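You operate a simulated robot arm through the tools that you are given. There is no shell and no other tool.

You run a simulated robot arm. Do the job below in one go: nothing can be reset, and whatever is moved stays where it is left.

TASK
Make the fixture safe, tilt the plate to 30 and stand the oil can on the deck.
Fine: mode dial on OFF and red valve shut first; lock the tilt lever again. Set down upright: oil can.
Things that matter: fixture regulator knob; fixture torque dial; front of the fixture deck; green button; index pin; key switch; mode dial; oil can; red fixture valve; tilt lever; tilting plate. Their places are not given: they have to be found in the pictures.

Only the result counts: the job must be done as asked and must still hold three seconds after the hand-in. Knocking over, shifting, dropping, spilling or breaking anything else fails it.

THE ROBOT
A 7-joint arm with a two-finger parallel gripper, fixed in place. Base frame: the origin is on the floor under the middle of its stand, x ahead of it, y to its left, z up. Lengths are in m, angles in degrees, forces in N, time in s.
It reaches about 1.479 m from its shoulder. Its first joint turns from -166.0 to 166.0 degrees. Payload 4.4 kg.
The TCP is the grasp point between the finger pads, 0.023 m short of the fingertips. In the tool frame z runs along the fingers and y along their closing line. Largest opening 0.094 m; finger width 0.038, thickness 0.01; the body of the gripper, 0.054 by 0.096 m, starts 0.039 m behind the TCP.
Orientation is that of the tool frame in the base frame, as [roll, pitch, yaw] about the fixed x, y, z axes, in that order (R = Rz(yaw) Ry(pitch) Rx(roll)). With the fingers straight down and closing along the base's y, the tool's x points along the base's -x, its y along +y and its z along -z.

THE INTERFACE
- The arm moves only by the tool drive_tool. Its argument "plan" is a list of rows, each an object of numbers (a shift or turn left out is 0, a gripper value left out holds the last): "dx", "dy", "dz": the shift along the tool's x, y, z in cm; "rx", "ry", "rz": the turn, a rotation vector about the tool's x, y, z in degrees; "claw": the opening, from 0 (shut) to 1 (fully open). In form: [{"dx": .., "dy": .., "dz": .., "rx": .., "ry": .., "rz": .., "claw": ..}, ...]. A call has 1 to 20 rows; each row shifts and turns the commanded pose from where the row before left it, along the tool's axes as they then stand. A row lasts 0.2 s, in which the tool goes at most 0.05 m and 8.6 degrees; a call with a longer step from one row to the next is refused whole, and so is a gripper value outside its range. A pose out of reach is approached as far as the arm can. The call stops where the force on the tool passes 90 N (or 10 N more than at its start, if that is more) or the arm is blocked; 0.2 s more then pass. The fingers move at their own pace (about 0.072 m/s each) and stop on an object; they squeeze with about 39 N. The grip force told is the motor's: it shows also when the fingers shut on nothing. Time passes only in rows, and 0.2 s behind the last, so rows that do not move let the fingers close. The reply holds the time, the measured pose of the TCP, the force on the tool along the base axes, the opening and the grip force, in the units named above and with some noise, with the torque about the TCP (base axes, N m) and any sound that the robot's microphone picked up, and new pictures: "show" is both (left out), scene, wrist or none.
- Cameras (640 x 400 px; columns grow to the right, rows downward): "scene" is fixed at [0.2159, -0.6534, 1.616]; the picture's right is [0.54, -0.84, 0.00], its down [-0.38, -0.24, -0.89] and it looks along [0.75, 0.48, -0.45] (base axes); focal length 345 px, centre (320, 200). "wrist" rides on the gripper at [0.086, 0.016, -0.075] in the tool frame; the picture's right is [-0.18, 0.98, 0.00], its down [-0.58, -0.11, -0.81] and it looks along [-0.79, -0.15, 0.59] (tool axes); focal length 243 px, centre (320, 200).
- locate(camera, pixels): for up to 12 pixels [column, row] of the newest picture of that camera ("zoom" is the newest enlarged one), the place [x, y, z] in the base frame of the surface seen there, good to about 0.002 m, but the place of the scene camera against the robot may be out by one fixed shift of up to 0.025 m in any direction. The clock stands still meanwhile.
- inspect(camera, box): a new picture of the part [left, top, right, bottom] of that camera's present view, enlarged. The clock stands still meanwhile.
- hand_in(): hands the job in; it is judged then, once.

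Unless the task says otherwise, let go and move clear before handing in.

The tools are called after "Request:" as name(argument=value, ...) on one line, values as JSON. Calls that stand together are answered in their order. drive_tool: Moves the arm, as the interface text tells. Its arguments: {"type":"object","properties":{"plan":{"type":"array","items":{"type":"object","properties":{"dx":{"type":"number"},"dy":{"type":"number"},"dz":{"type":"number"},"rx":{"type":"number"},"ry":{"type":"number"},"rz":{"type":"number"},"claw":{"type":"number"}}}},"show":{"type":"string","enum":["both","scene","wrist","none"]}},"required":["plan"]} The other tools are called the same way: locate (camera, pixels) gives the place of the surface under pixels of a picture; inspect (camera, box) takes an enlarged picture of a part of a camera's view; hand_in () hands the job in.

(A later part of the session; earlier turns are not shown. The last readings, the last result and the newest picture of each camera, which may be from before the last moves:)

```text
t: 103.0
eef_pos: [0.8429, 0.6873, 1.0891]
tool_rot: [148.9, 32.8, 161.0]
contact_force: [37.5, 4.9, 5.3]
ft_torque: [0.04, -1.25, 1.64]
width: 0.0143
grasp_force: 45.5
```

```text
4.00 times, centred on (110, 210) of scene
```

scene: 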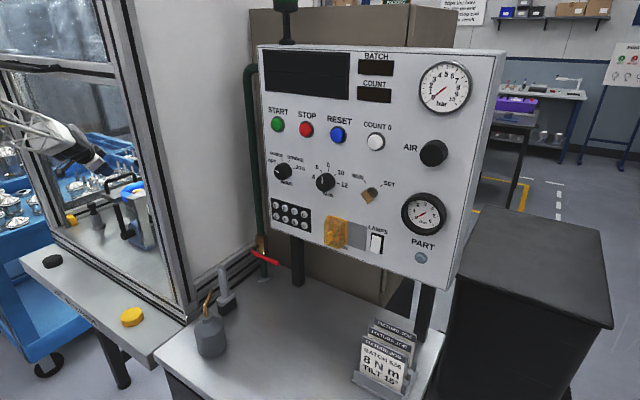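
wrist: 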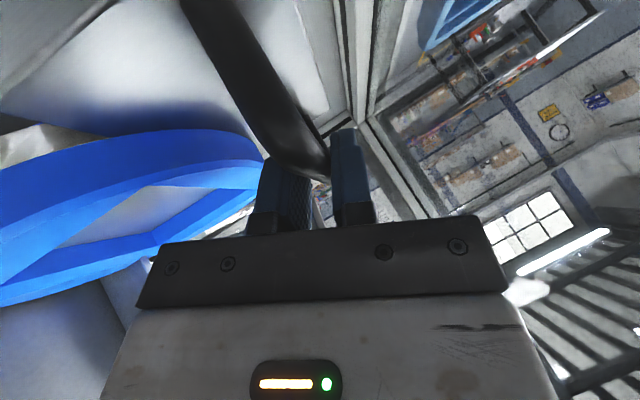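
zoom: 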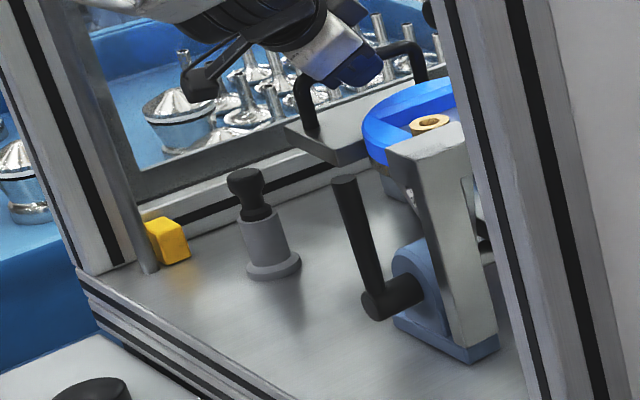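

The plate lifted freely by about 2° (only 5 N vertical). I'll continue gently to 5° and watch whether the pin blocks it.

Request:
drive_tool(plan=[{"dx": -0.45, "dy": 0.1, "dz": -0.59}, {"dx": -0.45, "dy": 0.1, "dz": -0.59}, {}], show="wrist")

Request:
inspect(camera="scene", box=[100, 160, 180, 240])

```text
t: 103.8
eef_pos: [0.8393, 0.6834, 1.1019]
tool_rot: [149.1, 32.7, 161.3]
contact_force: [-36.3, -20.0, 0.9]
ft_torque: [-0.3, -0.28, 1.54]
width: 0.0142
grasp_force: 44.8
```

wrist: 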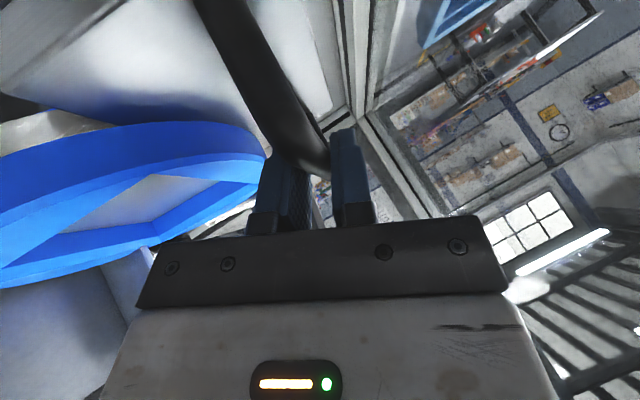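

```text
5.00 times, centred on (140, 200) of scene
```

zoom: 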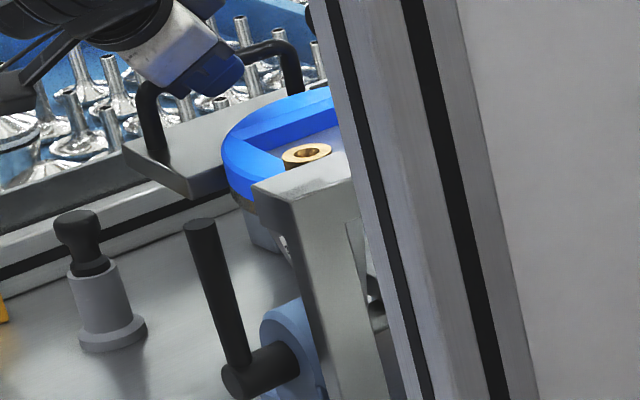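

The plate is at about 5° with no vertical resistance. I'll check whether the pin is riding up as the quadrant moves.

Request:
locate(camera="zoom", pixels=[[290, 152], [320, 150], [305, 162], [280, 190], [330, 175], [300, 200]])

Request:
inspect(camera="scene", box=[120, 175, 160, 215])

```text
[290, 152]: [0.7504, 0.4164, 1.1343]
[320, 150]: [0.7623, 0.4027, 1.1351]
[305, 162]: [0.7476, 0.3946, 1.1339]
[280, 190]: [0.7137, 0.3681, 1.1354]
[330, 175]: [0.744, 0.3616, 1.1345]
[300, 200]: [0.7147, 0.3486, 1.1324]
```

```text
10.00 times, centred on (140, 195) of scene
```

zoom: 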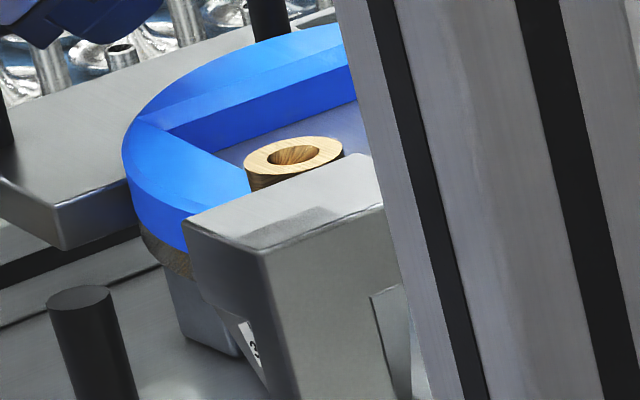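

The pin stays put while the plate tilts freely, so it isn't blocking. I'll continue lifting along the arc to about 15°.

Request:
drive_tool(plan=[{"dx": -0.78, "dy": 0.05, "dz": -1.02}, {"dx": -0.78, "dy": 0.04, "dz": -1.02}, {"dx": -0.78, "dy": -0.06, "dz": -1.02}, {"dx": -0.78, "dy": -0.07, "dz": -1.02}, {}], show="wrist")

Request:
inspect(camera="scene", box=[60, 140, 180, 260])

```text
t: 105.0
eef_pos: [0.8407, 0.6605, 1.1493]
tool_rot: [148.9, 32.8, 161.1]
contact_force: [-33.4, -24.4, 3.4]
ft_torque: [-0.32, -0.64, 1.31]
width: 0.0145
grasp_force: 45.3
```

wrist: 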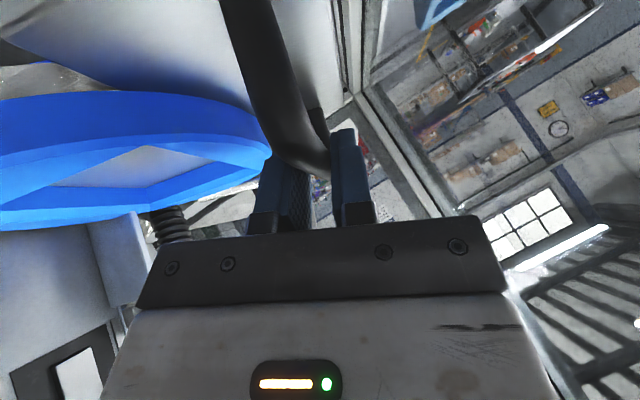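

```text
3.33 times, centred on (120, 200) of scene
```

zoom: 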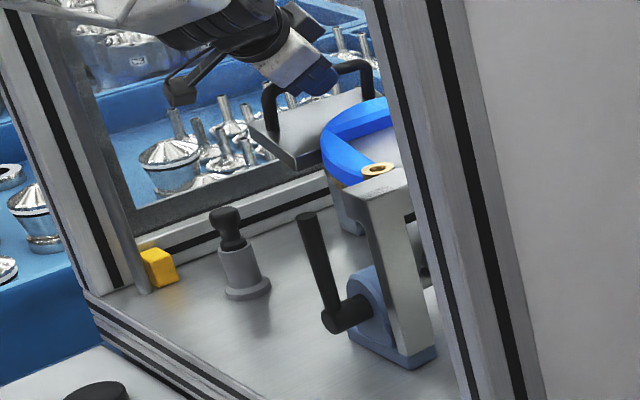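

The plate is at about 15° and the load is light. I'll continue the arc to 30°.

Request:
drive_tool(plan=[{"dx": -0.77, "dy": -0.19, "dz": -1.01}, {"dx": -0.77, "dy": -0.18, "dz": -1.01}, {"dx": -0.76, "dy": -0.28, "dz": -1.0}, {"dx": -0.76, "dy": -0.29, "dz": -0.99}, {"dx": -0.74, "dy": -0.39, "dz": -0.97}, {"dx": -0.74, "dy": -0.4, "dz": -0.96}, {}], show="wrist")

Request:
inspect(camera="scene", box=[60, 120, 180, 260])

```text
t: 106.5
eef_pos: [0.8419, 0.6236, 1.2025]
tool_rot: [148.7, 33.2, 160.8]
contact_force: [28.1, 23.8, 33.4]
ft_torque: [0.43, -1.45, 1.15]
width: 0.0142
grasp_force: 44.7
out of reach, approached as far as the arm can: row 6
```

wrist: 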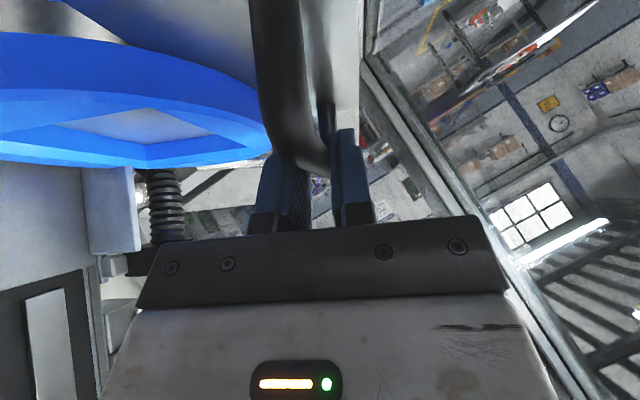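

```text
2.86 times, centred on (120, 190) of scene
```

zoom: 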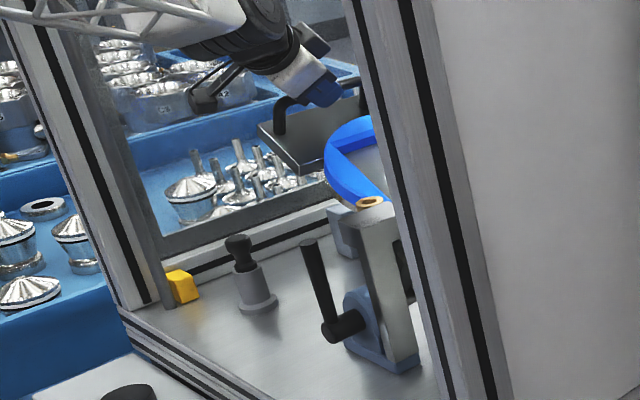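

The arm reached its limit near 27–28° (TCP (0.624,1.2025)). I'll measure the plate's actual tilt from points on its tongue and ring in the scene zoom.

Request:
locate(camera="zoom", pixels=[[275, 140], [300, 135], [320, 130], [290, 160], [310, 155], [325, 150], [335, 165], [345, 180], [360, 190], [335, 140], [360, 130], [315, 165]])

Request:
inspect(camera="scene", box=[105, 145, 165, 225])

```text
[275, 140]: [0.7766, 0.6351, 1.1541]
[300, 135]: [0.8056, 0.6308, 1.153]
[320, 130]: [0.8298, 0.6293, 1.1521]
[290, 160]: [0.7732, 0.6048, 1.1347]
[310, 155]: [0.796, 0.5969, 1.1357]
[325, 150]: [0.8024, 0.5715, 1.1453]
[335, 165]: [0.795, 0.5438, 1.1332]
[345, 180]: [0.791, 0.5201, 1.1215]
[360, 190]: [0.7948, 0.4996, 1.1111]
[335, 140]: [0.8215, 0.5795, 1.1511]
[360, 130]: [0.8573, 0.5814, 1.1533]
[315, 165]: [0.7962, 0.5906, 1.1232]
```

```text
5.00 times, centred on (135, 185) of scene
```

zoom: 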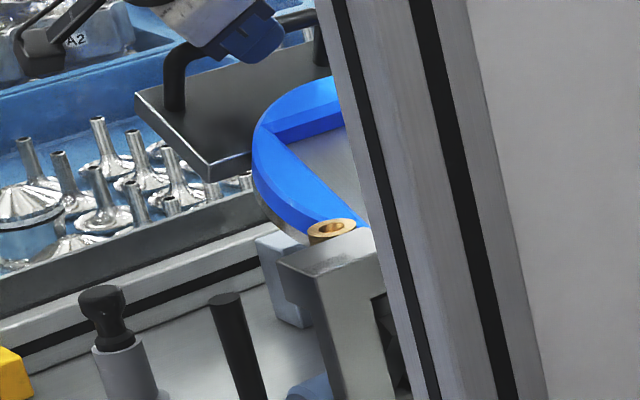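

Estimates scatter around 25–32°, and the arm geometry says about 27.5°. I'll pitch the hand forward a bit about the closing axis to escape the joint limit before finishing the arc.

Request:
drive_tool(plan=[{"ry": -4}, {"ry": -4}, {"ry": -4}, {}], show="none")

```text
t: 107.5
eef_pos: [0.8408, 0.6213, 1.1999]
tool_rot: [143.9, 42.8, 152.8]
contact_force: [-3.5, 17.4, 18.2]
ft_torque: [0.19, -0.63, 0.44]
width: 0.0154
grasp_force: 12.2
```

The new pitch is reached and the geometry gives a tilt of about 27.4°. I'll make the remaining 2.6° along the arc with the fingers commanded fully shut.

Request:
drive_tool(plan=[{"claw": 0}, {"dx": -0.48, "dy": -0.22, "dz": -0.4}, {"dx": -0.48, "dy": -0.22, "dz": -0.4}, {}], show="both")

Request:
inspect(camera="scene", box=[105, 145, 165, 225])

```text
t: 108.5
eef_pos: [0.8416, 0.6145, 1.2089]
tool_rot: [143.9, 42.7, 152.8]
contact_force: [16.1, 10.6, 11.8]
ft_torque: [0.03, -1.28, 1.91]
width: 0.0146
grasp_force: 44.4
```

scene: 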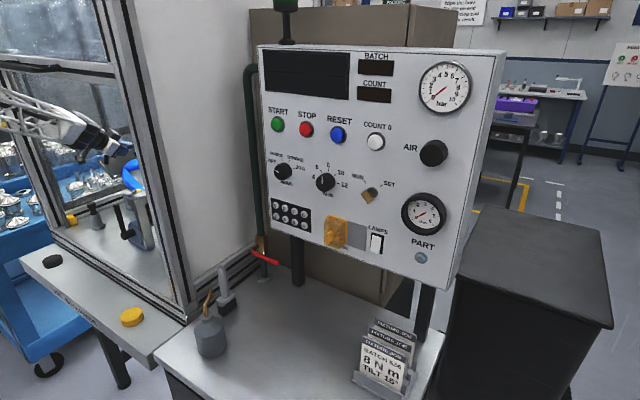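
wrist: 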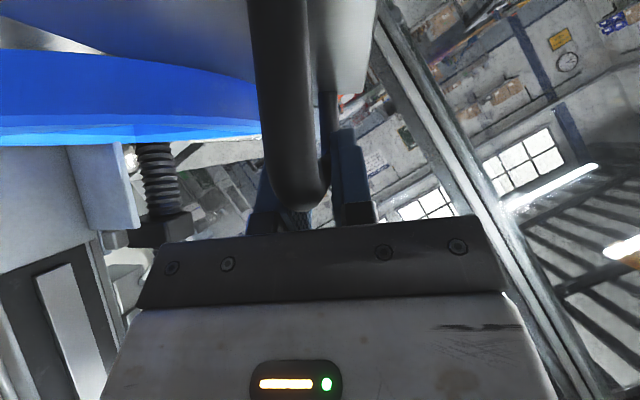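

```text
5.00 times, centred on (135, 185) of scene
```

zoom: 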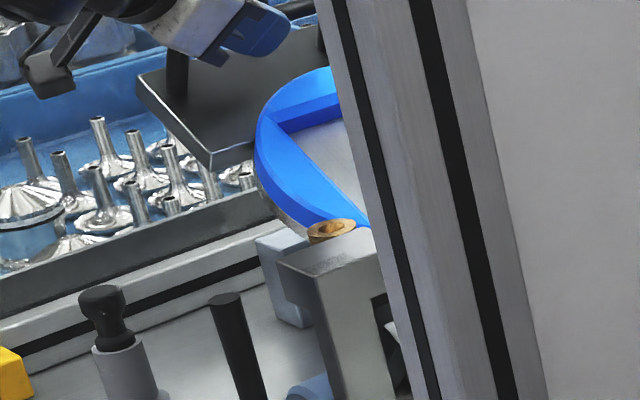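

The geometry now gives about 29.6°, and the hand carries almost no tangential load, so the plate seems to be held by its own friction. I'll open the fingers slightly and see if it stays.

Request:
drive_tool(plan=[{"claw": 0.22}, {}], show="both")

Request:
inspect(camera="scene", box=[105, 145, 165, 225])

```text
t: 109.2
eef_pos: [0.8402, 0.6138, 1.2076]
tool_rot: [143.9, 42.7, 152.8]
contact_force: [0.3, -0.6, 0.0]
ft_torque: [-0.02, 0.04, 0.01]
width: 0.0206
grasp_force: 0.0
```

scene: 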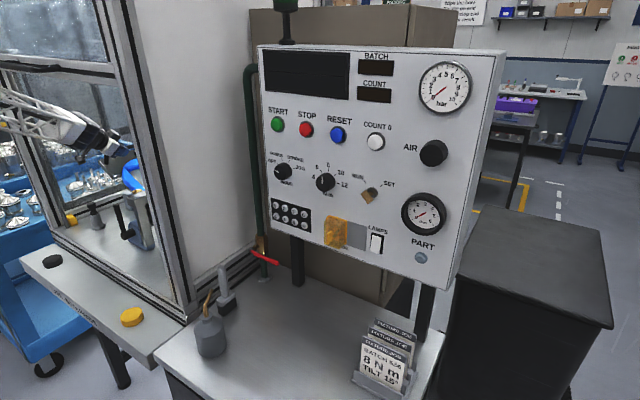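
wrist: 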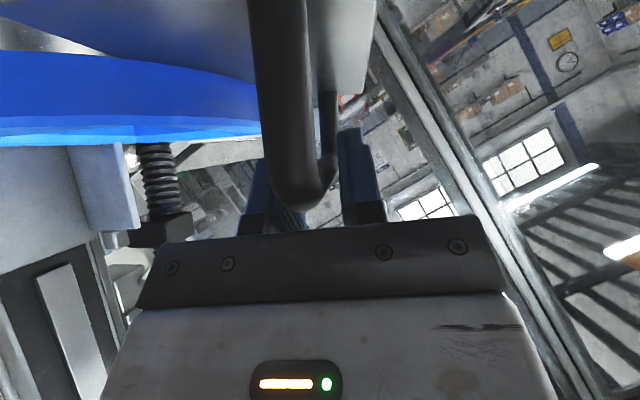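

```text
5.00 times, centred on (135, 185) of scene
```

zoom: 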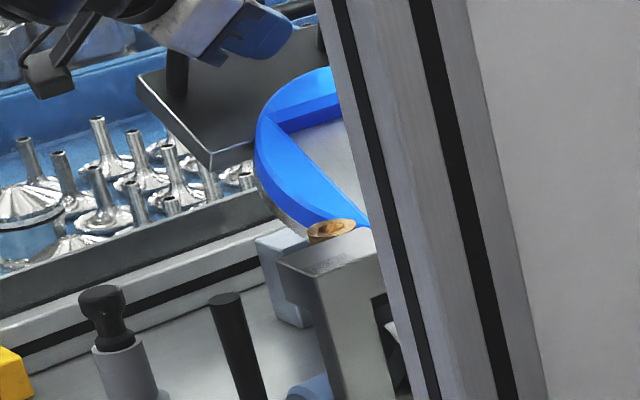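

The plate stays put with the fingers open (no load). I'll retract along the finger direction and back out to view the quadrant from the front.

Request:
drive_tool(plan=[{"claw": 0.35}, {"dz": -4}, {"dz": -4}, {"dz": -2}, {"dx": 3.26, "dy": -1.71, "dz": -2.82}, {"dx": 3.26, "dy": -1.71, "dz": -2.82}, {"dx": 3.26, "dy": -1.71, "dz": -2.82}, {"dx": 3.26, "dy": -1.71, "dz": -2.82}, {"dx": 3.26, "dy": -1.71, "dz": -2.82}, {"dx": 3.26, "dy": -1.71, "dz": -2.82}, {}], show="both")

```text
t: 111.5
eef_pos: [0.508, 0.5131, 1.1908]
tool_rot: [143.7, 42.8, 152.7]
contact_force: [0.5, -0.3, 0.6]
ft_torque: [-0.02, -0.03, -0.01]
width: 0.0328
grasp_force: 0.0
```

scene: 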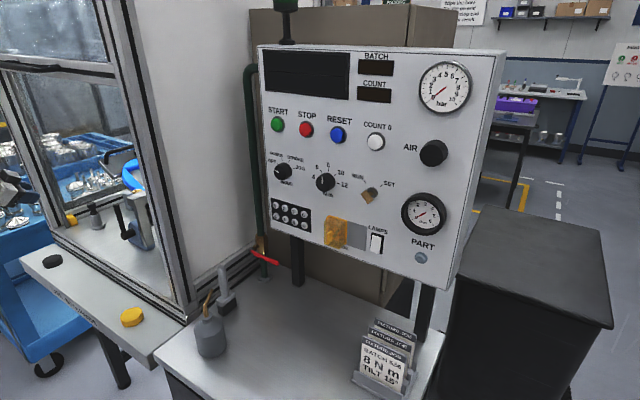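
wrist: 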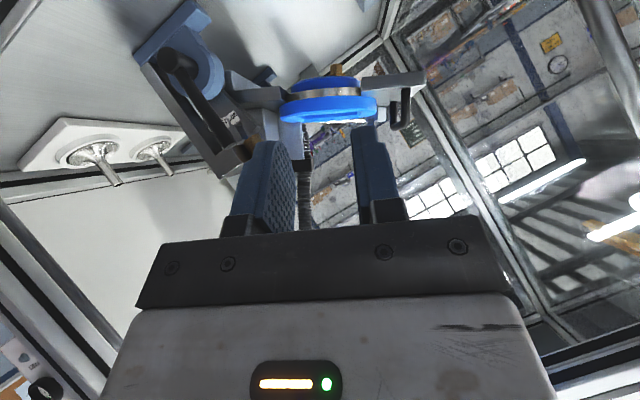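

The plate holds its tilt. I'll zoom in on the quadrant and pin region around (235,120).

Request:
inspect(camera="wrist", box=[130, 20, 290, 180])

Request:
inspect(camera="wrist", box=[195, 70, 275, 180])

```text
2.50 times, centred on (210, 100) of wrist
```

zoom: 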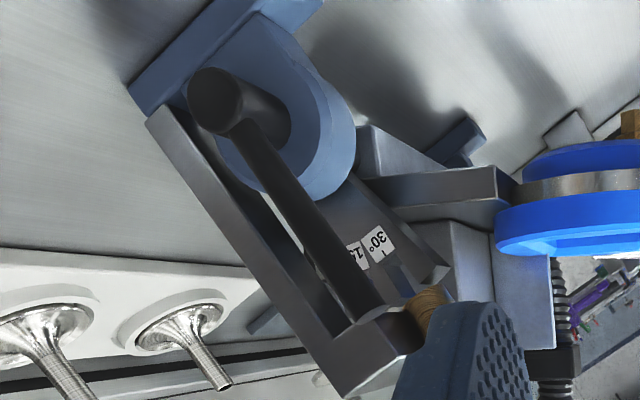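

```text
3.64 times, centred on (235, 125) of wrist
```

zoom: 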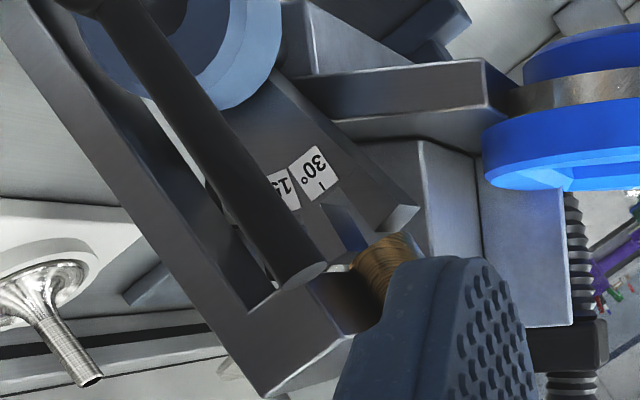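

The "30°" mark and its slot now sit at the pin, so the tilt is close to 30°, and the pin was simply in its raised position all along. I'll square up the camera for a frontal view and measure the tilt precisely.

Request:
drive_tool(plan=[{"rx": 3.56, "ry": -2.68, "rz": -5.34}, {"rx": 3.56, "ry": -2.68, "rz": -5.34}, {"rx": 3.56, "ry": -2.68, "rz": -5.34}, {"rx": 3.56, "ry": -2.68, "rz": -5.34}, {"dx": 4, "dz": -2, "claw": 0.7}, {"dx": 2, "dz": -1}, {}], show="wrist")

Request:
inspect(camera="wrist", box=[180, 0, 460, 180])

```text
t: 113.2
eef_pos: [0.4524, 0.5126, 1.1549]
tool_rot: [179.9, 60.0, 179.9]
contact_force: [-0.1, 0.4, 0.8]
ft_torque: [0.0, -0.01, -0.03]
width: 0.066
grasp_force: 0.1
```

wrist: 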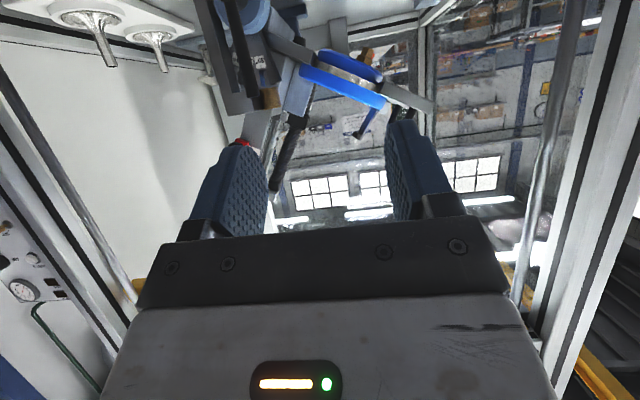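

```text
2.22 times, centred on (320, 90) of wrist
```

zoom: 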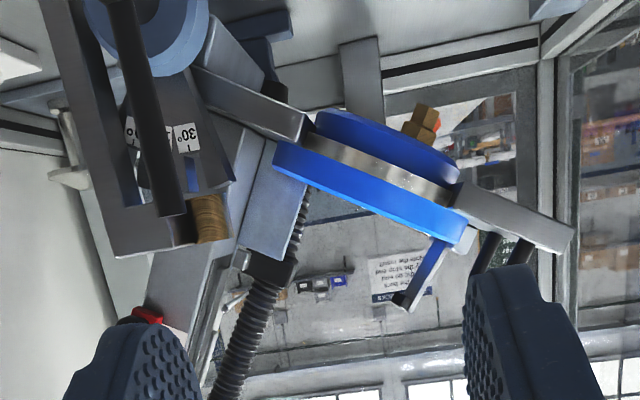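

The frontal view clearly shows the tilted yoke, ring and tongue edge-on. I'll zoom in tighter and locate points along the front edges to compute the angle.

Request:
inspect(camera="wrist", box=[255, 20, 445, 130])

Request:
locate(camera="zoom", pixels=[[55, 60], [150, 110], [210, 150], [545, 245], [580, 265], [620, 285], [260, 130], [420, 205], [200, 200], [300, 240], [380, 270], [440, 290]])

```text
3.37 times, centred on (350, 75) of wrist
```

zoom: 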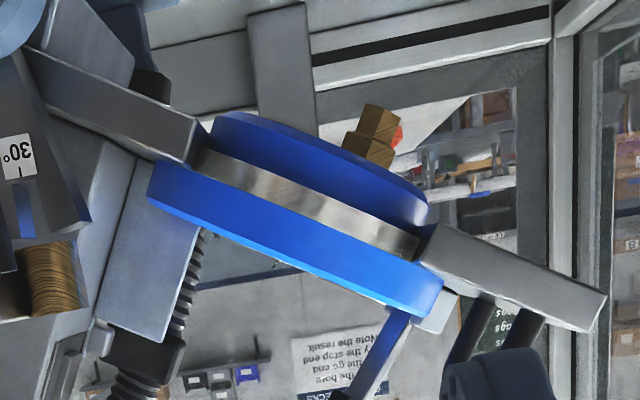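

```text
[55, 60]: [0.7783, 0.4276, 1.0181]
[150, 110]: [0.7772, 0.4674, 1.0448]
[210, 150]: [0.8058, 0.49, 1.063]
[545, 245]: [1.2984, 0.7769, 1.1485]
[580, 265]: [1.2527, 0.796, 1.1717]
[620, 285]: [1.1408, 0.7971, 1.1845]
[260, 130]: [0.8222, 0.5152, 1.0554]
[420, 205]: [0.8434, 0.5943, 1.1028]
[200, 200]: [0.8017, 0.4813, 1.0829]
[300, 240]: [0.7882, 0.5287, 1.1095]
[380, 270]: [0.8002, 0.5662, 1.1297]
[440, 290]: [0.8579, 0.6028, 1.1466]
```

Request:
locate(camera="zoom", pixels=[[50, 72], [80, 88], [110, 101], [140, 114], [170, 127], [185, 135], [440, 245], [470, 262], [500, 276], [530, 290], [560, 303], [590, 315]])

```text
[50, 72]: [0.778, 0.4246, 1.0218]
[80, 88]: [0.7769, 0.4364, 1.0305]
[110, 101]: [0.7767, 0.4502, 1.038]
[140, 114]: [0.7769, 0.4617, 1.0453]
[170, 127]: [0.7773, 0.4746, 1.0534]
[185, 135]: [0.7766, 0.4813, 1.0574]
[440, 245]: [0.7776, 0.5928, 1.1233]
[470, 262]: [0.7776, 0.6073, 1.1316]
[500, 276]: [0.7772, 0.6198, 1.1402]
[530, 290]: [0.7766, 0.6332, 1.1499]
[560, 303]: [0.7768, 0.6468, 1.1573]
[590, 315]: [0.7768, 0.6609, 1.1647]
```

The front-face points are precise (x≈0.777 throughout) and suggest about 31°. I'll pick exact edge points in higher zooms to pin the angle down.

Request:
inspect(camera="wrist", box=[375, 75, 440, 125])

```text
8.00 times, centred on (408, 100) of wrist
```

zoom: 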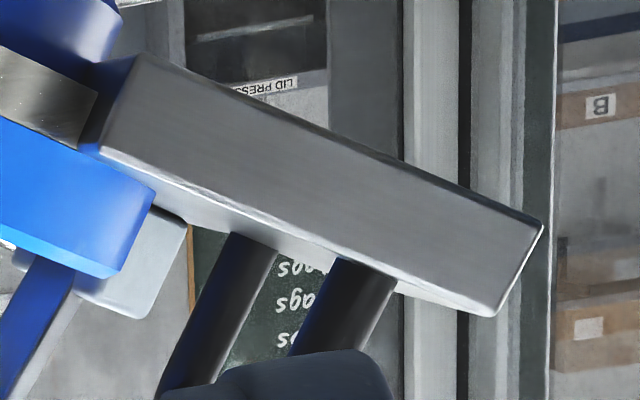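

Request:
locate(camera="zoom", pixels=[[150, 66], [250, 107], [350, 148], [450, 189], [525, 220], [112, 146], [200, 183], [300, 225], [400, 267], [480, 301]])

Request:
inspect(camera="wrist", box=[255, 25, 320, 75])

```text
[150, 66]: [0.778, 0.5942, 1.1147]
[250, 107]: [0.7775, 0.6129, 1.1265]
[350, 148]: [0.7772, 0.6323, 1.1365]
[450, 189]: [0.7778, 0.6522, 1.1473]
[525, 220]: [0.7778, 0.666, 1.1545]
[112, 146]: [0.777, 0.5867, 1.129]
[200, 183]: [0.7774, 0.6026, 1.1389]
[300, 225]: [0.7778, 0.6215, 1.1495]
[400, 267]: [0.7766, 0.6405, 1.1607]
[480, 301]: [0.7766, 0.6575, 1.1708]
```

```text
8.00 times, centred on (288, 50) of wrist
```

zoom: 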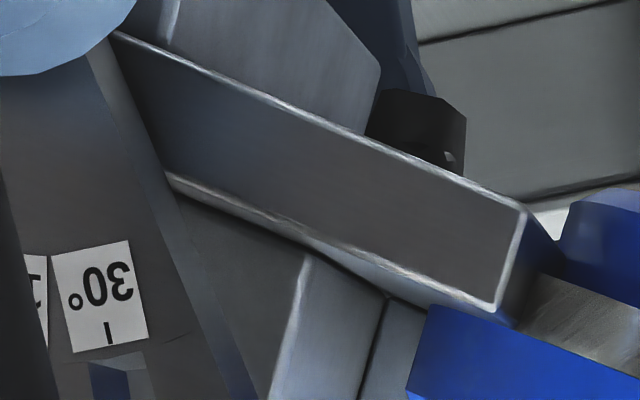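

Request:
locate(camera="zoom", pixels=[[135, 48], [220, 85], [310, 123], [400, 160], [500, 203], [175, 178], [250, 208], [330, 239], [410, 271], [485, 302], [109, 330], [95, 270]])

```text
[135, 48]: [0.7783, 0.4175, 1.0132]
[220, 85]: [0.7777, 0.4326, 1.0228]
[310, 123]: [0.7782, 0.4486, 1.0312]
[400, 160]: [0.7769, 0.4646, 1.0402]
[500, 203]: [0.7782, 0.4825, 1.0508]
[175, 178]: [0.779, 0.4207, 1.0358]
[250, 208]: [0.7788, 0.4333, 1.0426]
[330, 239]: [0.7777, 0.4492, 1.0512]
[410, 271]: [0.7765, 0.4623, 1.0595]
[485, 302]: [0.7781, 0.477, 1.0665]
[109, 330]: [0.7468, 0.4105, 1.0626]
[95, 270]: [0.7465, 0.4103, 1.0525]
```

Edge fits over the long baseline give 29.6–29.7°, with the 30° tick directly over the hub (y=0.4105), so the tilt is good. Next I'll lock the lever: fingers shut, come in on the +y side of the upright arm and swing it back down.

Request:
drive_tool(plan=[{"claw": 0}, {"dx": -0.41, "dy": -1.64, "dz": 3.45}, {"dx": -0.41, "dy": -1.64, "dz": 3.45}, {"dx": -0.41, "dy": -1.64, "dz": 3.45}, {"dx": -0.41, "dy": -1.64, "dz": 3.45}, {"dx": -2.3, "dz": 3.98}, {"dx": -2.3, "dz": 3.98}, {}], show="both")

Request:
inspect(camera="scene", box=[60, 150, 200, 270])

```text
t: 115.0
eef_pos: [0.6711, 0.4502, 1.0966]
tool_rot: [179.9, 59.9, 179.9]
contact_force: [-0.7, 0.9, -0.1]
ft_torque: [0.01, 0.0, -0.01]
width: 0.0002
grasp_force: 38.7
```

scene: 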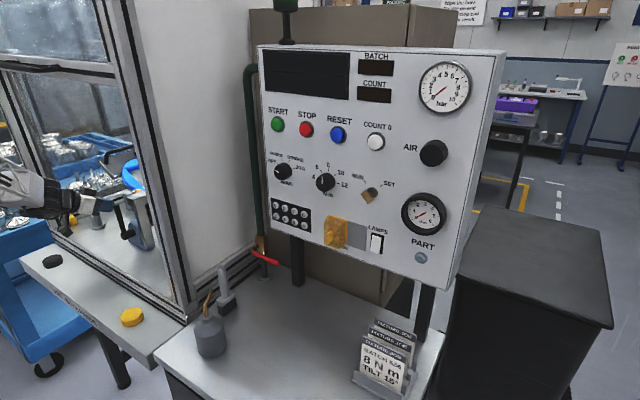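
wrist: 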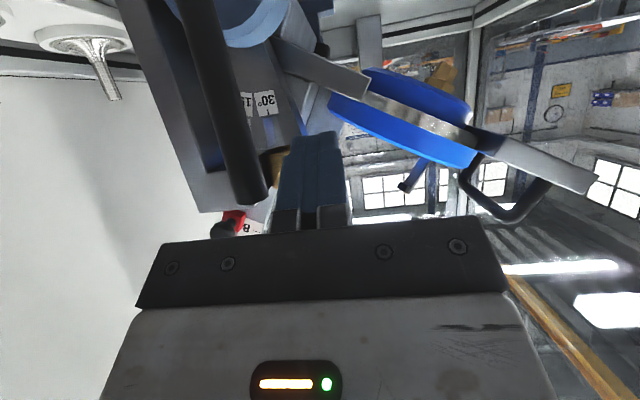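

```text
3.33 times, centred on (130, 210) of scene
```

zoom: 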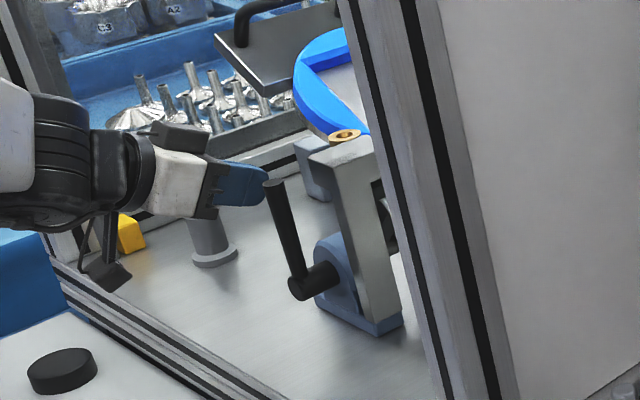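

The shut fingers are just left of the lever's top. I'll sweep it toward -y and down along the arc.

Request:
drive_tool(plan=[{"dy": -2.2}, {"dy": -2.15}, {"dy": -2.13, "dx": 0.4, "dz": 0.25}, {"dy": -1.88, "dx": 1.02, "dz": 0.59}, {}], show="both")

Request:
inspect(camera="scene", box=[60, 150, 200, 270])

```text
t: 116.2
eef_pos: [0.6733, 0.3646, 1.0818]
tool_rot: [179.9, 60.0, 180.0]
contact_force: [-0.4, -0.1, 0.8]
ft_torque: [-0.02, 0.0, 0.03]
width: 0.0
grasp_force: 38.5
```

scene: 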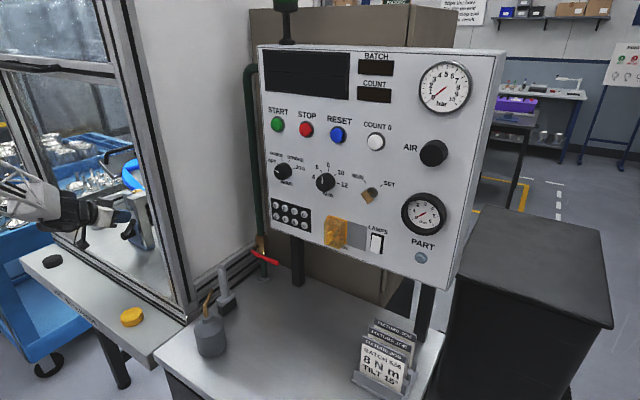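
wrist: 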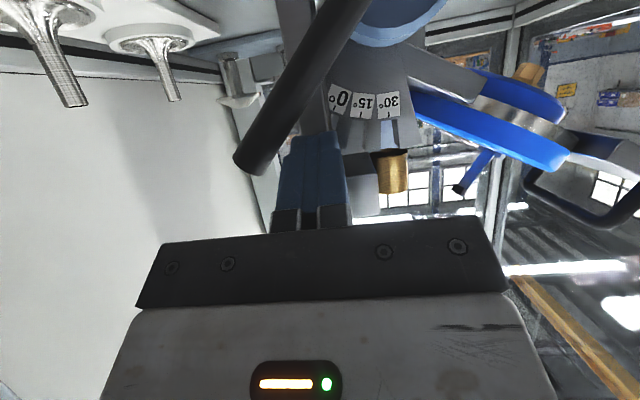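

```text
3.33 times, centred on (130, 210) of scene
```

zoom: 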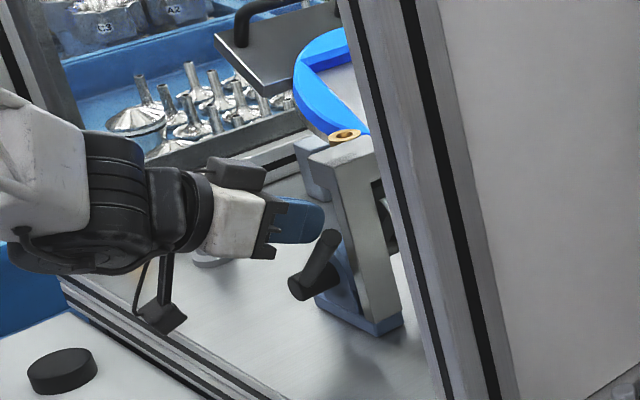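

The lever is at about 45° and following; the 30° mark (390,105) is right in line with the pin (392,170). I'll continue down to the locked stop.

Request:
drive_tool(plan=[{"dy": -1.52, "dx": 1.42, "dz": 0.82}, {"dy": -0.69, "dx": 0.99, "dz": 0.57}, {"dy": -0.15, "dx": 0.35, "dz": 0.2}, {}], show="both")

Request:
inspect(camera="scene", box=[60, 150, 200, 270])

```text
t: 117.2
eef_pos: [0.6721, 0.343, 1.0528]
tool_rot: [179.7, 60.2, 179.8]
contact_force: [-7.1, 19.1, 34.3]
ft_torque: [0.21, -0.17, 0.1]
width: 0.0
grasp_force: 39.0
```

scene: 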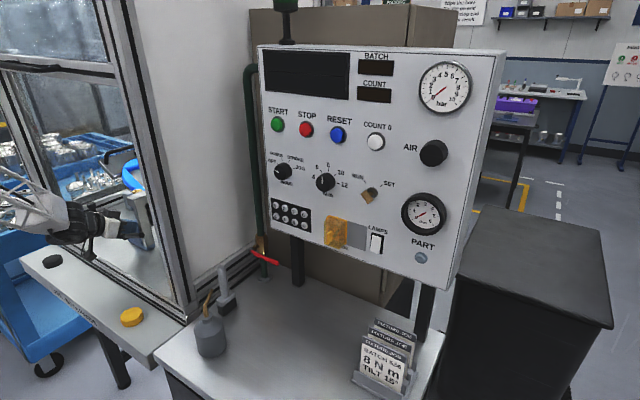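
wrist: 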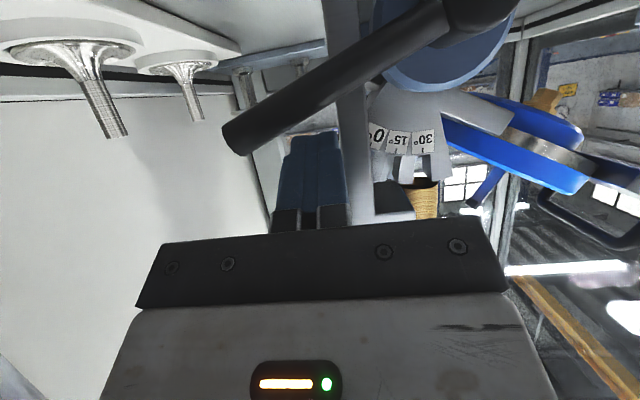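

```text
3.33 times, centred on (130, 210) of scene
```

zoom: 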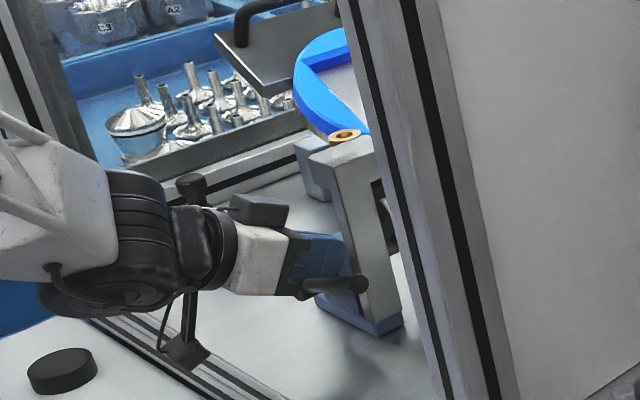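

The lever meets a firm stop (39 N) at its original angle. I'll press slightly more to confirm, then lift off and check the lever position.

Request:
drive_tool(plan=[{"dy": -0.1, "dx": 0.3, "dz": 0.17}, {}], show="none")

Request:
drive_tool(plan=[{"dx": -1.7, "dz": -1.0}, {"dx": -1.7, "dz": -1.0}, {"dx": 2.0, "dz": -3.46}, {"dx": 2.0, "dz": -3.46}, {"dx": 2.0, "dz": -3.46}, {"dx": 2.0, "dz": -3.46}, {"dx": 1.0, "dz": -1.73}, {}], show="both")

Request:
inspect(camera="wrist", box=[220, 0, 500, 180])

```text
t: 117.8
eef_pos: [0.6745, 0.3423, 1.0539]
tool_rot: [179.4, 60.4, 179.5]
contact_force: [0.2, 5.9, 11.7]
ft_torque: [0.07, -0.12, 0.09]
width: 0.0
grasp_force: 38.5
stopped in row 2: the force on the tool passed its limit at 92 N (the readings are from after the stop); the commanded pose is now the measured one
```

```text
t: 119.6
eef_pos: [0.494, 0.3392, 1.0896]
tool_rot: [179.4, 60.3, 179.7]
contact_force: [-0.4, 0.1, 0.4]
ft_torque: [0.0, 0.01, 0.0]
width: 0.0
grasp_force: 39.0
```

scene: 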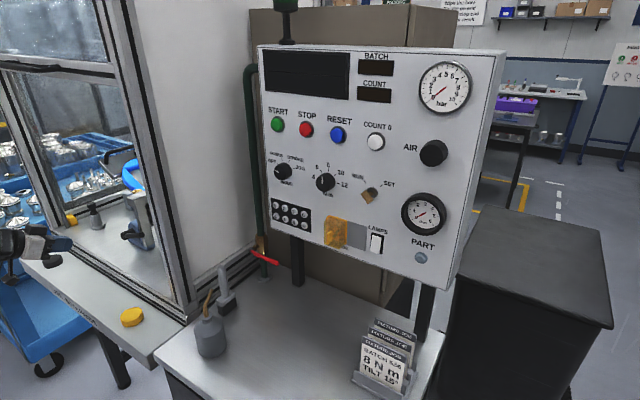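
wrist: 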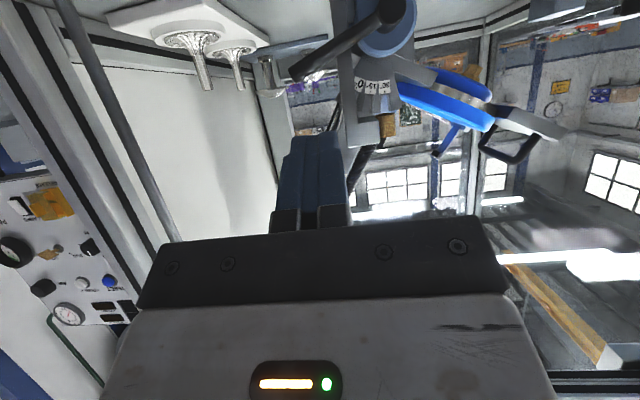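

```text
2.22 times, centred on (360, 90) of wrist
```

zoom: 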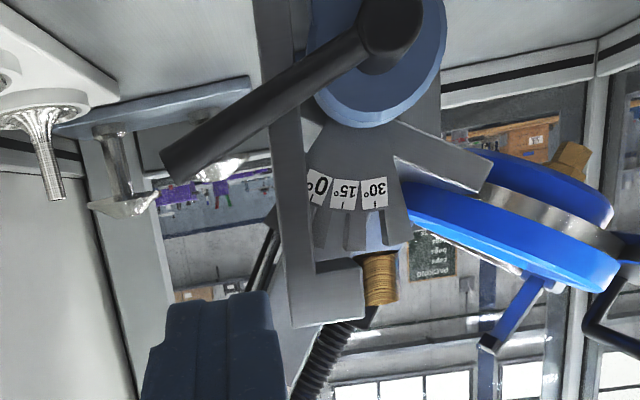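

The lever is back down, and the 30° slot lines up with the pin. I'll verify the lever tip position and the plate tilt after locking.

Request:
locate(camera="zoom", pixels=[[172, 160], [180, 178], [230, 135], [300, 85], [375, 188], [372, 225]])

Request:
inspect(camera="wrist", box=[380, 40, 580, 150])

```text
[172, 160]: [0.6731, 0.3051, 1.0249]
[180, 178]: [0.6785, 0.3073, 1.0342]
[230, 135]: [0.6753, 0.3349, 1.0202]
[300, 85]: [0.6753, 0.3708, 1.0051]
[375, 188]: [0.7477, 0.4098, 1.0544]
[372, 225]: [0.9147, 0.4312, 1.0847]
```

```text
3.20 times, centred on (480, 95) of wrist
```

zoom: 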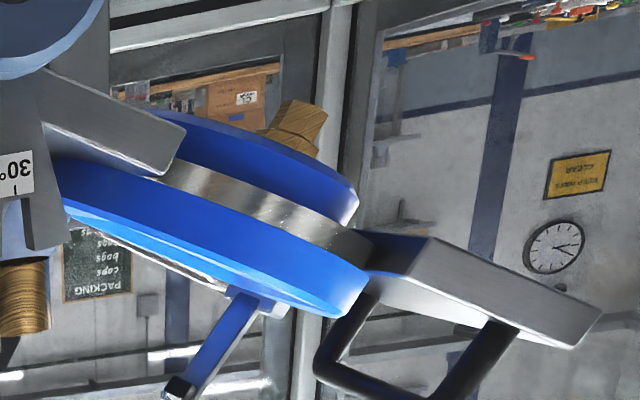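

Request:
locate(camera="zoom", pixels=[[440, 246], [590, 310], [415, 275], [565, 342], [60, 75], [175, 130], [60, 120], [155, 168]])

Request:
inspect(camera="scene", box=[150, 240, 290, 380])

Request:
inspect(camera="scene", box=[20, 190, 220, 340])

```text
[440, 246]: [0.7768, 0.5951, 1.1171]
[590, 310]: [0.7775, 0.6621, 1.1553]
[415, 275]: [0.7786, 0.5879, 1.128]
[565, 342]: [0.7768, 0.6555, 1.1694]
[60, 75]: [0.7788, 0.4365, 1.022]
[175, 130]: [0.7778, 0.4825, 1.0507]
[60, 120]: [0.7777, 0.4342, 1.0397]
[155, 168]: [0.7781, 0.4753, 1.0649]
```

```text
2.86 times, centred on (220, 310) of scene
```

zoom: 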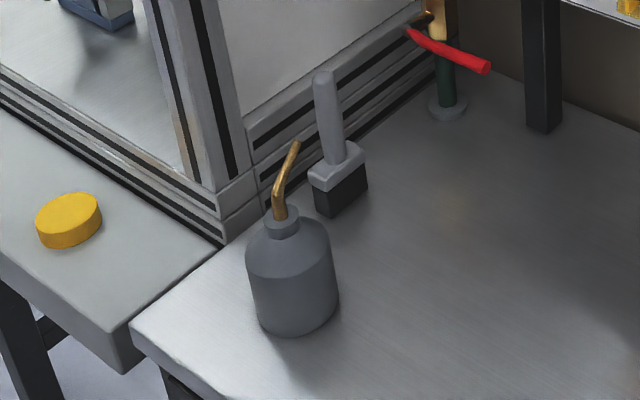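

```text
2.67 times, centred on (120, 265) of scene
```

zoom: 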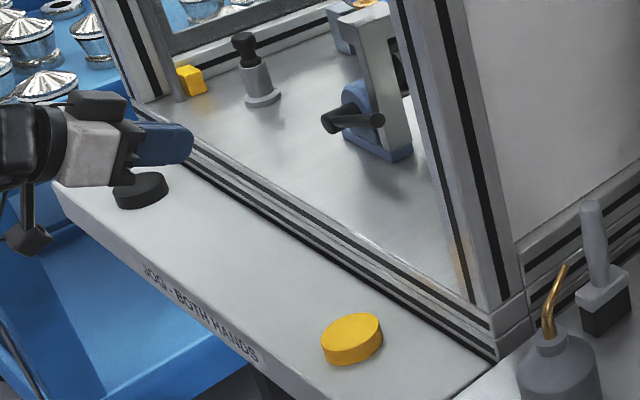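

The lever tip is back at its original spot (0.307,1.03) and the tilt still measures about 30°. Next is the oil can: I'll raise, pitch forward and travel across to the bench side for a close look at it.

Request:
drive_tool(plan=[{"dx": -3.46, "dz": -2.0}, {"dx": -3.46, "dz": -2.0}, {"dx": -3.46, "dz": -2.0}, {"dx": -3.0, "dz": -1.73}, {"ry": -8.3}, {"ry": -8.3}, {"ry": -8.3}, {"dy": -4.5}, {"dy": -4.5}, {"dy": -4.5}, {"dy": -4.5}, {"dy": -4.5}, {"dy": -4.5}, {"dy": -4.5}, {"dy": -4.5}, {"dy": -4.5}, {"dy": -4.0}, {}], show="scene")

```text
t: 123.4
eef_pos: [0.4921, -0.1042, 1.2425]
tool_rot: [177.0, 85.2, 177.0]
contact_force: [0.6, -0.1, 0.4]
ft_torque: [-0.02, -0.03, -0.01]
width: 0.0
grasp_force: 39.1
```

scene: 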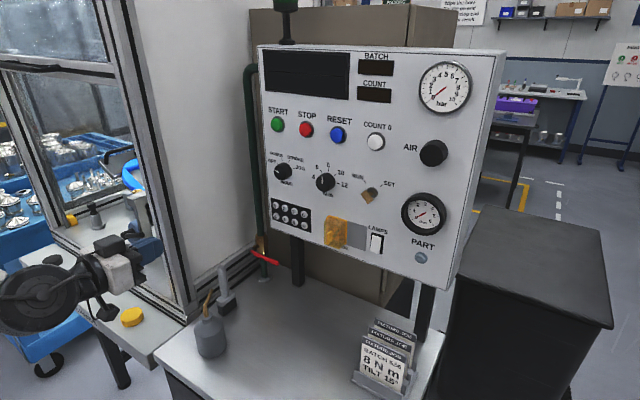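

The hand is above and in front of the can at y=-0.104. I'll pitch down to about 45° and open the fingers.

Request:
drive_tool(plan=[{"ry": 8, "claw": 1}, {"ry": 8}, {"ry": 8}, {"ry": 8}, {"ry": 8}, {}], show="both")

```text
t: 124.8
eef_pos: [0.4929, -0.105, 1.2423]
tool_rot: [179.6, 45.2, 179.7]
contact_force: [0.0, 0.1, -0.9]
ft_torque: [-0.03, 0.02, 0.01]
width: 0.094
grasp_force: 0.1
```

scene: 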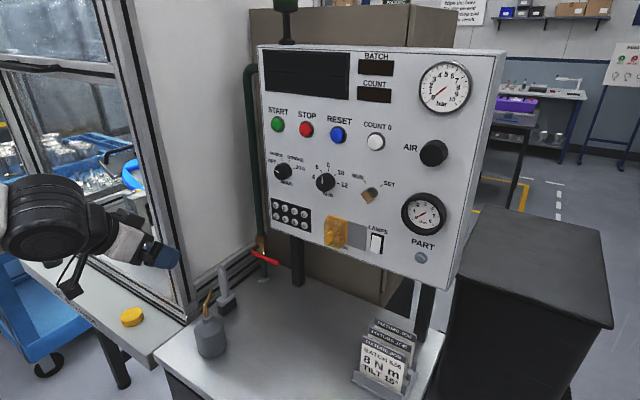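
wrist: 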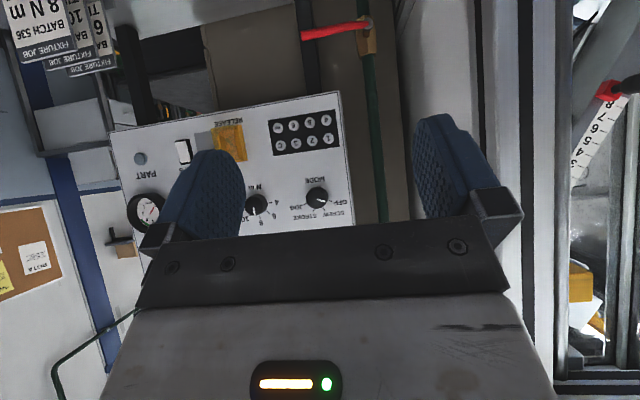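

Pitch 45° is reachable here. I'll lower in front of the can to see it with the wrist camera.

Request:
drive_tool(plan=[{"dx": 3.76, "dz": 2.24}, {"dx": 3.76, "dz": 2.24}, {"dx": 3.76, "dz": 2.24}, {"dx": 3.76, "dz": 2.24}, {"dx": 3.76, "dz": 2.24}, {}], show="both")

```text
t: 126.2
eef_pos: [0.4397, -0.1029, 1.0304]
tool_rot: [179.7, 45.2, 179.9]
contact_force: [-1.0, -0.5, 0.1]
ft_torque: [0.0, 0.03, 0.03]
width: 0.094
grasp_force: 0.0
```

scene: 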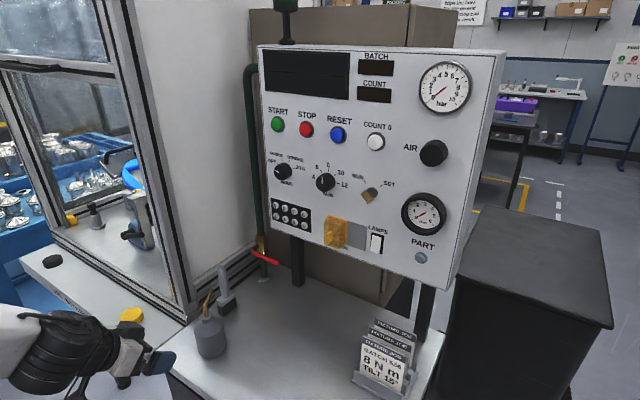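
wrist: 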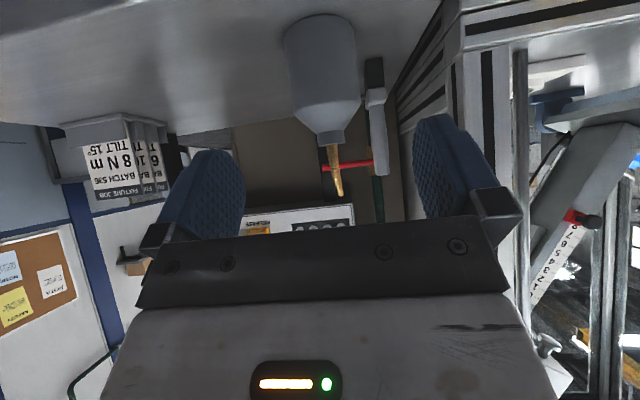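

The can is in full view at wrist (325,75), with its spout at (335,170) and the brush beside it at (378,120). I'll zoom in and measure its body, neck and spout.

Request:
inspect(camera="wrist", box=[250, 0, 430, 210])

Request:
locate(camera="wrist", pixels=[[290, 60], [322, 60], [352, 60], [322, 30], [322, 95], [290, 95], [352, 92], [328, 120], [330, 138], [338, 190], [322, 17], [378, 100]])

Request:
locate(camera="wrist", pixels=[[286, 60], [355, 60], [305, 60], [340, 60], [250, 30], [400, 20], [322, 105], [322, 112], [450, 60], [368, 70], [385, 130], [200, 60]])

```text
1.90 times, centred on (340, 105) of wrist
```

zoom: 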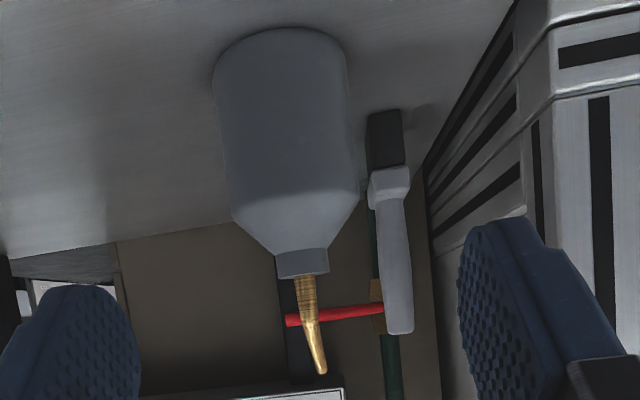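

```text
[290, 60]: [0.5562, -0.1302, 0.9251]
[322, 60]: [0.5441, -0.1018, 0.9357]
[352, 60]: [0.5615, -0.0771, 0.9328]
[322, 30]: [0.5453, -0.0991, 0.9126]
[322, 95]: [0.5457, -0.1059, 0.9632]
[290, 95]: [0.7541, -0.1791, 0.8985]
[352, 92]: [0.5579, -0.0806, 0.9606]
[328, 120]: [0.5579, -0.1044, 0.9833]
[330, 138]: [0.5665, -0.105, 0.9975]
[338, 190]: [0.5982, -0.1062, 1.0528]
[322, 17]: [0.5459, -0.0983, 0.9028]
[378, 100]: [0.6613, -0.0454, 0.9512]
```

```text
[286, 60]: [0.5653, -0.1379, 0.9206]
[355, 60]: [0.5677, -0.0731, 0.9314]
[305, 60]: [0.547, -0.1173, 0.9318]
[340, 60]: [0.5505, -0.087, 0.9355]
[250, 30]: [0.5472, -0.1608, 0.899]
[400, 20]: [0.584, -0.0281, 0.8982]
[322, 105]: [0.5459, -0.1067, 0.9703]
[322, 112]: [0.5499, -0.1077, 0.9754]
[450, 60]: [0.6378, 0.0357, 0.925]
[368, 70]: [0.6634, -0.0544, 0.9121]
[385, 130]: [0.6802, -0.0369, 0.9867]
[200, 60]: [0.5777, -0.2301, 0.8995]
```

The can's body centre is (0.578,-0.1055), radius 0.034, z 0.8985–0.968, with the spout tip near (0.60,-0.106,1.056). I'll slide the open fingers around it along the 45° line.

Request:
drive_tool(plan=[{"dx": -1.3, "dy": -0.13, "dz": 2.38}, {"dx": -1.33, "dy": -0.13, "dz": 2.38}, {"dz": 3.3}, {"dz": 3.3}, {"dz": 3.4}, {}], show="both")

Request:
inspect(camera="scene", box=[130, 250, 290, 400])

```text
t: 127.6
eef_pos: [0.5647, -0.1051, 0.9441]
tool_rot: [179.7, 45.2, 179.9]
contact_force: [-0.8, 0.2, 0.5]
ft_torque: [0.01, 0.0, 0.02]
width: 0.094
grasp_force: 0.1
```

scene: 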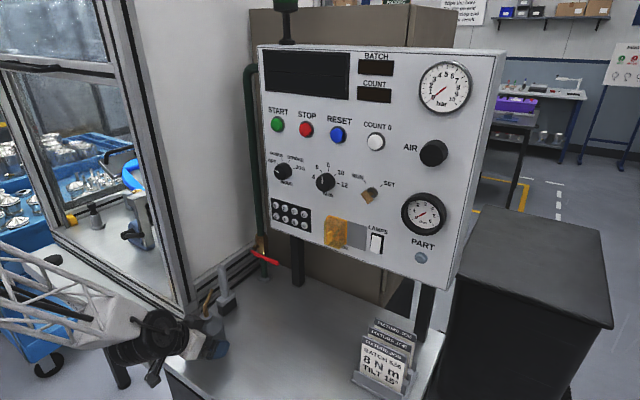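
wrist: 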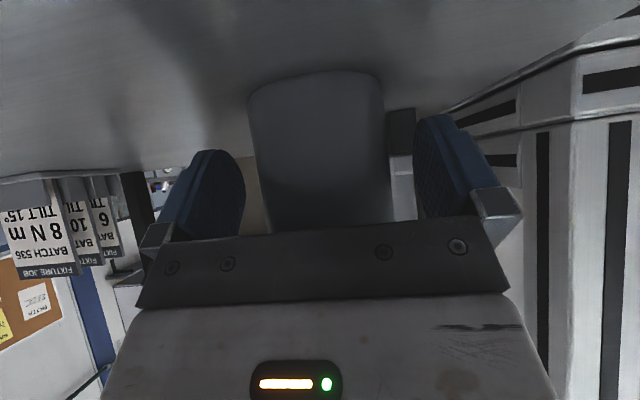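

```text
2.67 times, centred on (210, 325) of scene
```

zoom: 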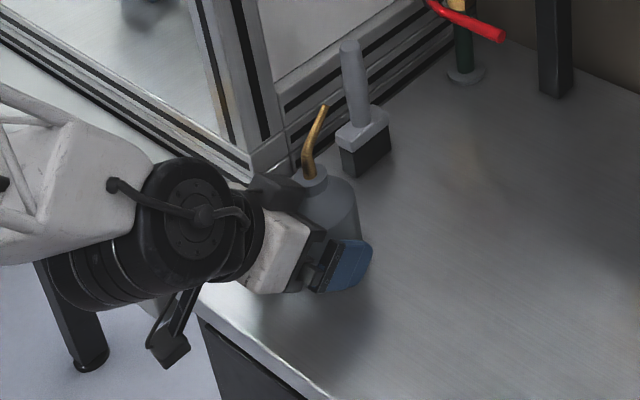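

The can sits between the fingers with no contact. I'll close on it.

Request:
drive_tool(plan=[{"claw": 0.75}, {"claw": 0.65}, {"claw": 0.6}, {}], show="wrist")

```text
t: 128.6
eef_pos: [0.5637, -0.1055, 0.943]
tool_rot: [179.7, 45.2, 179.9]
contact_force: [0.1, 0.6, 0.0]
ft_torque: [-0.03, -0.02, 0.03]
width: 0.067
grasp_force: 39.1
```

wrist: 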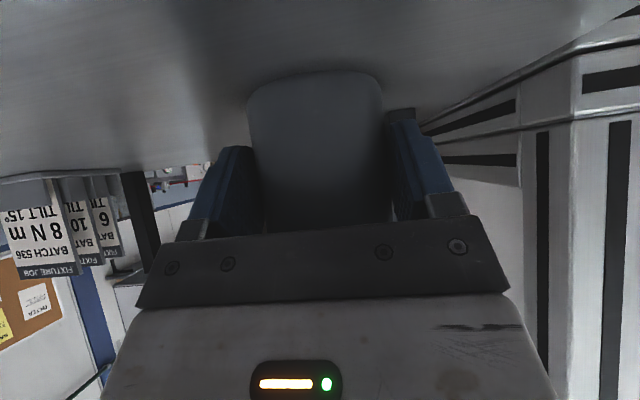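

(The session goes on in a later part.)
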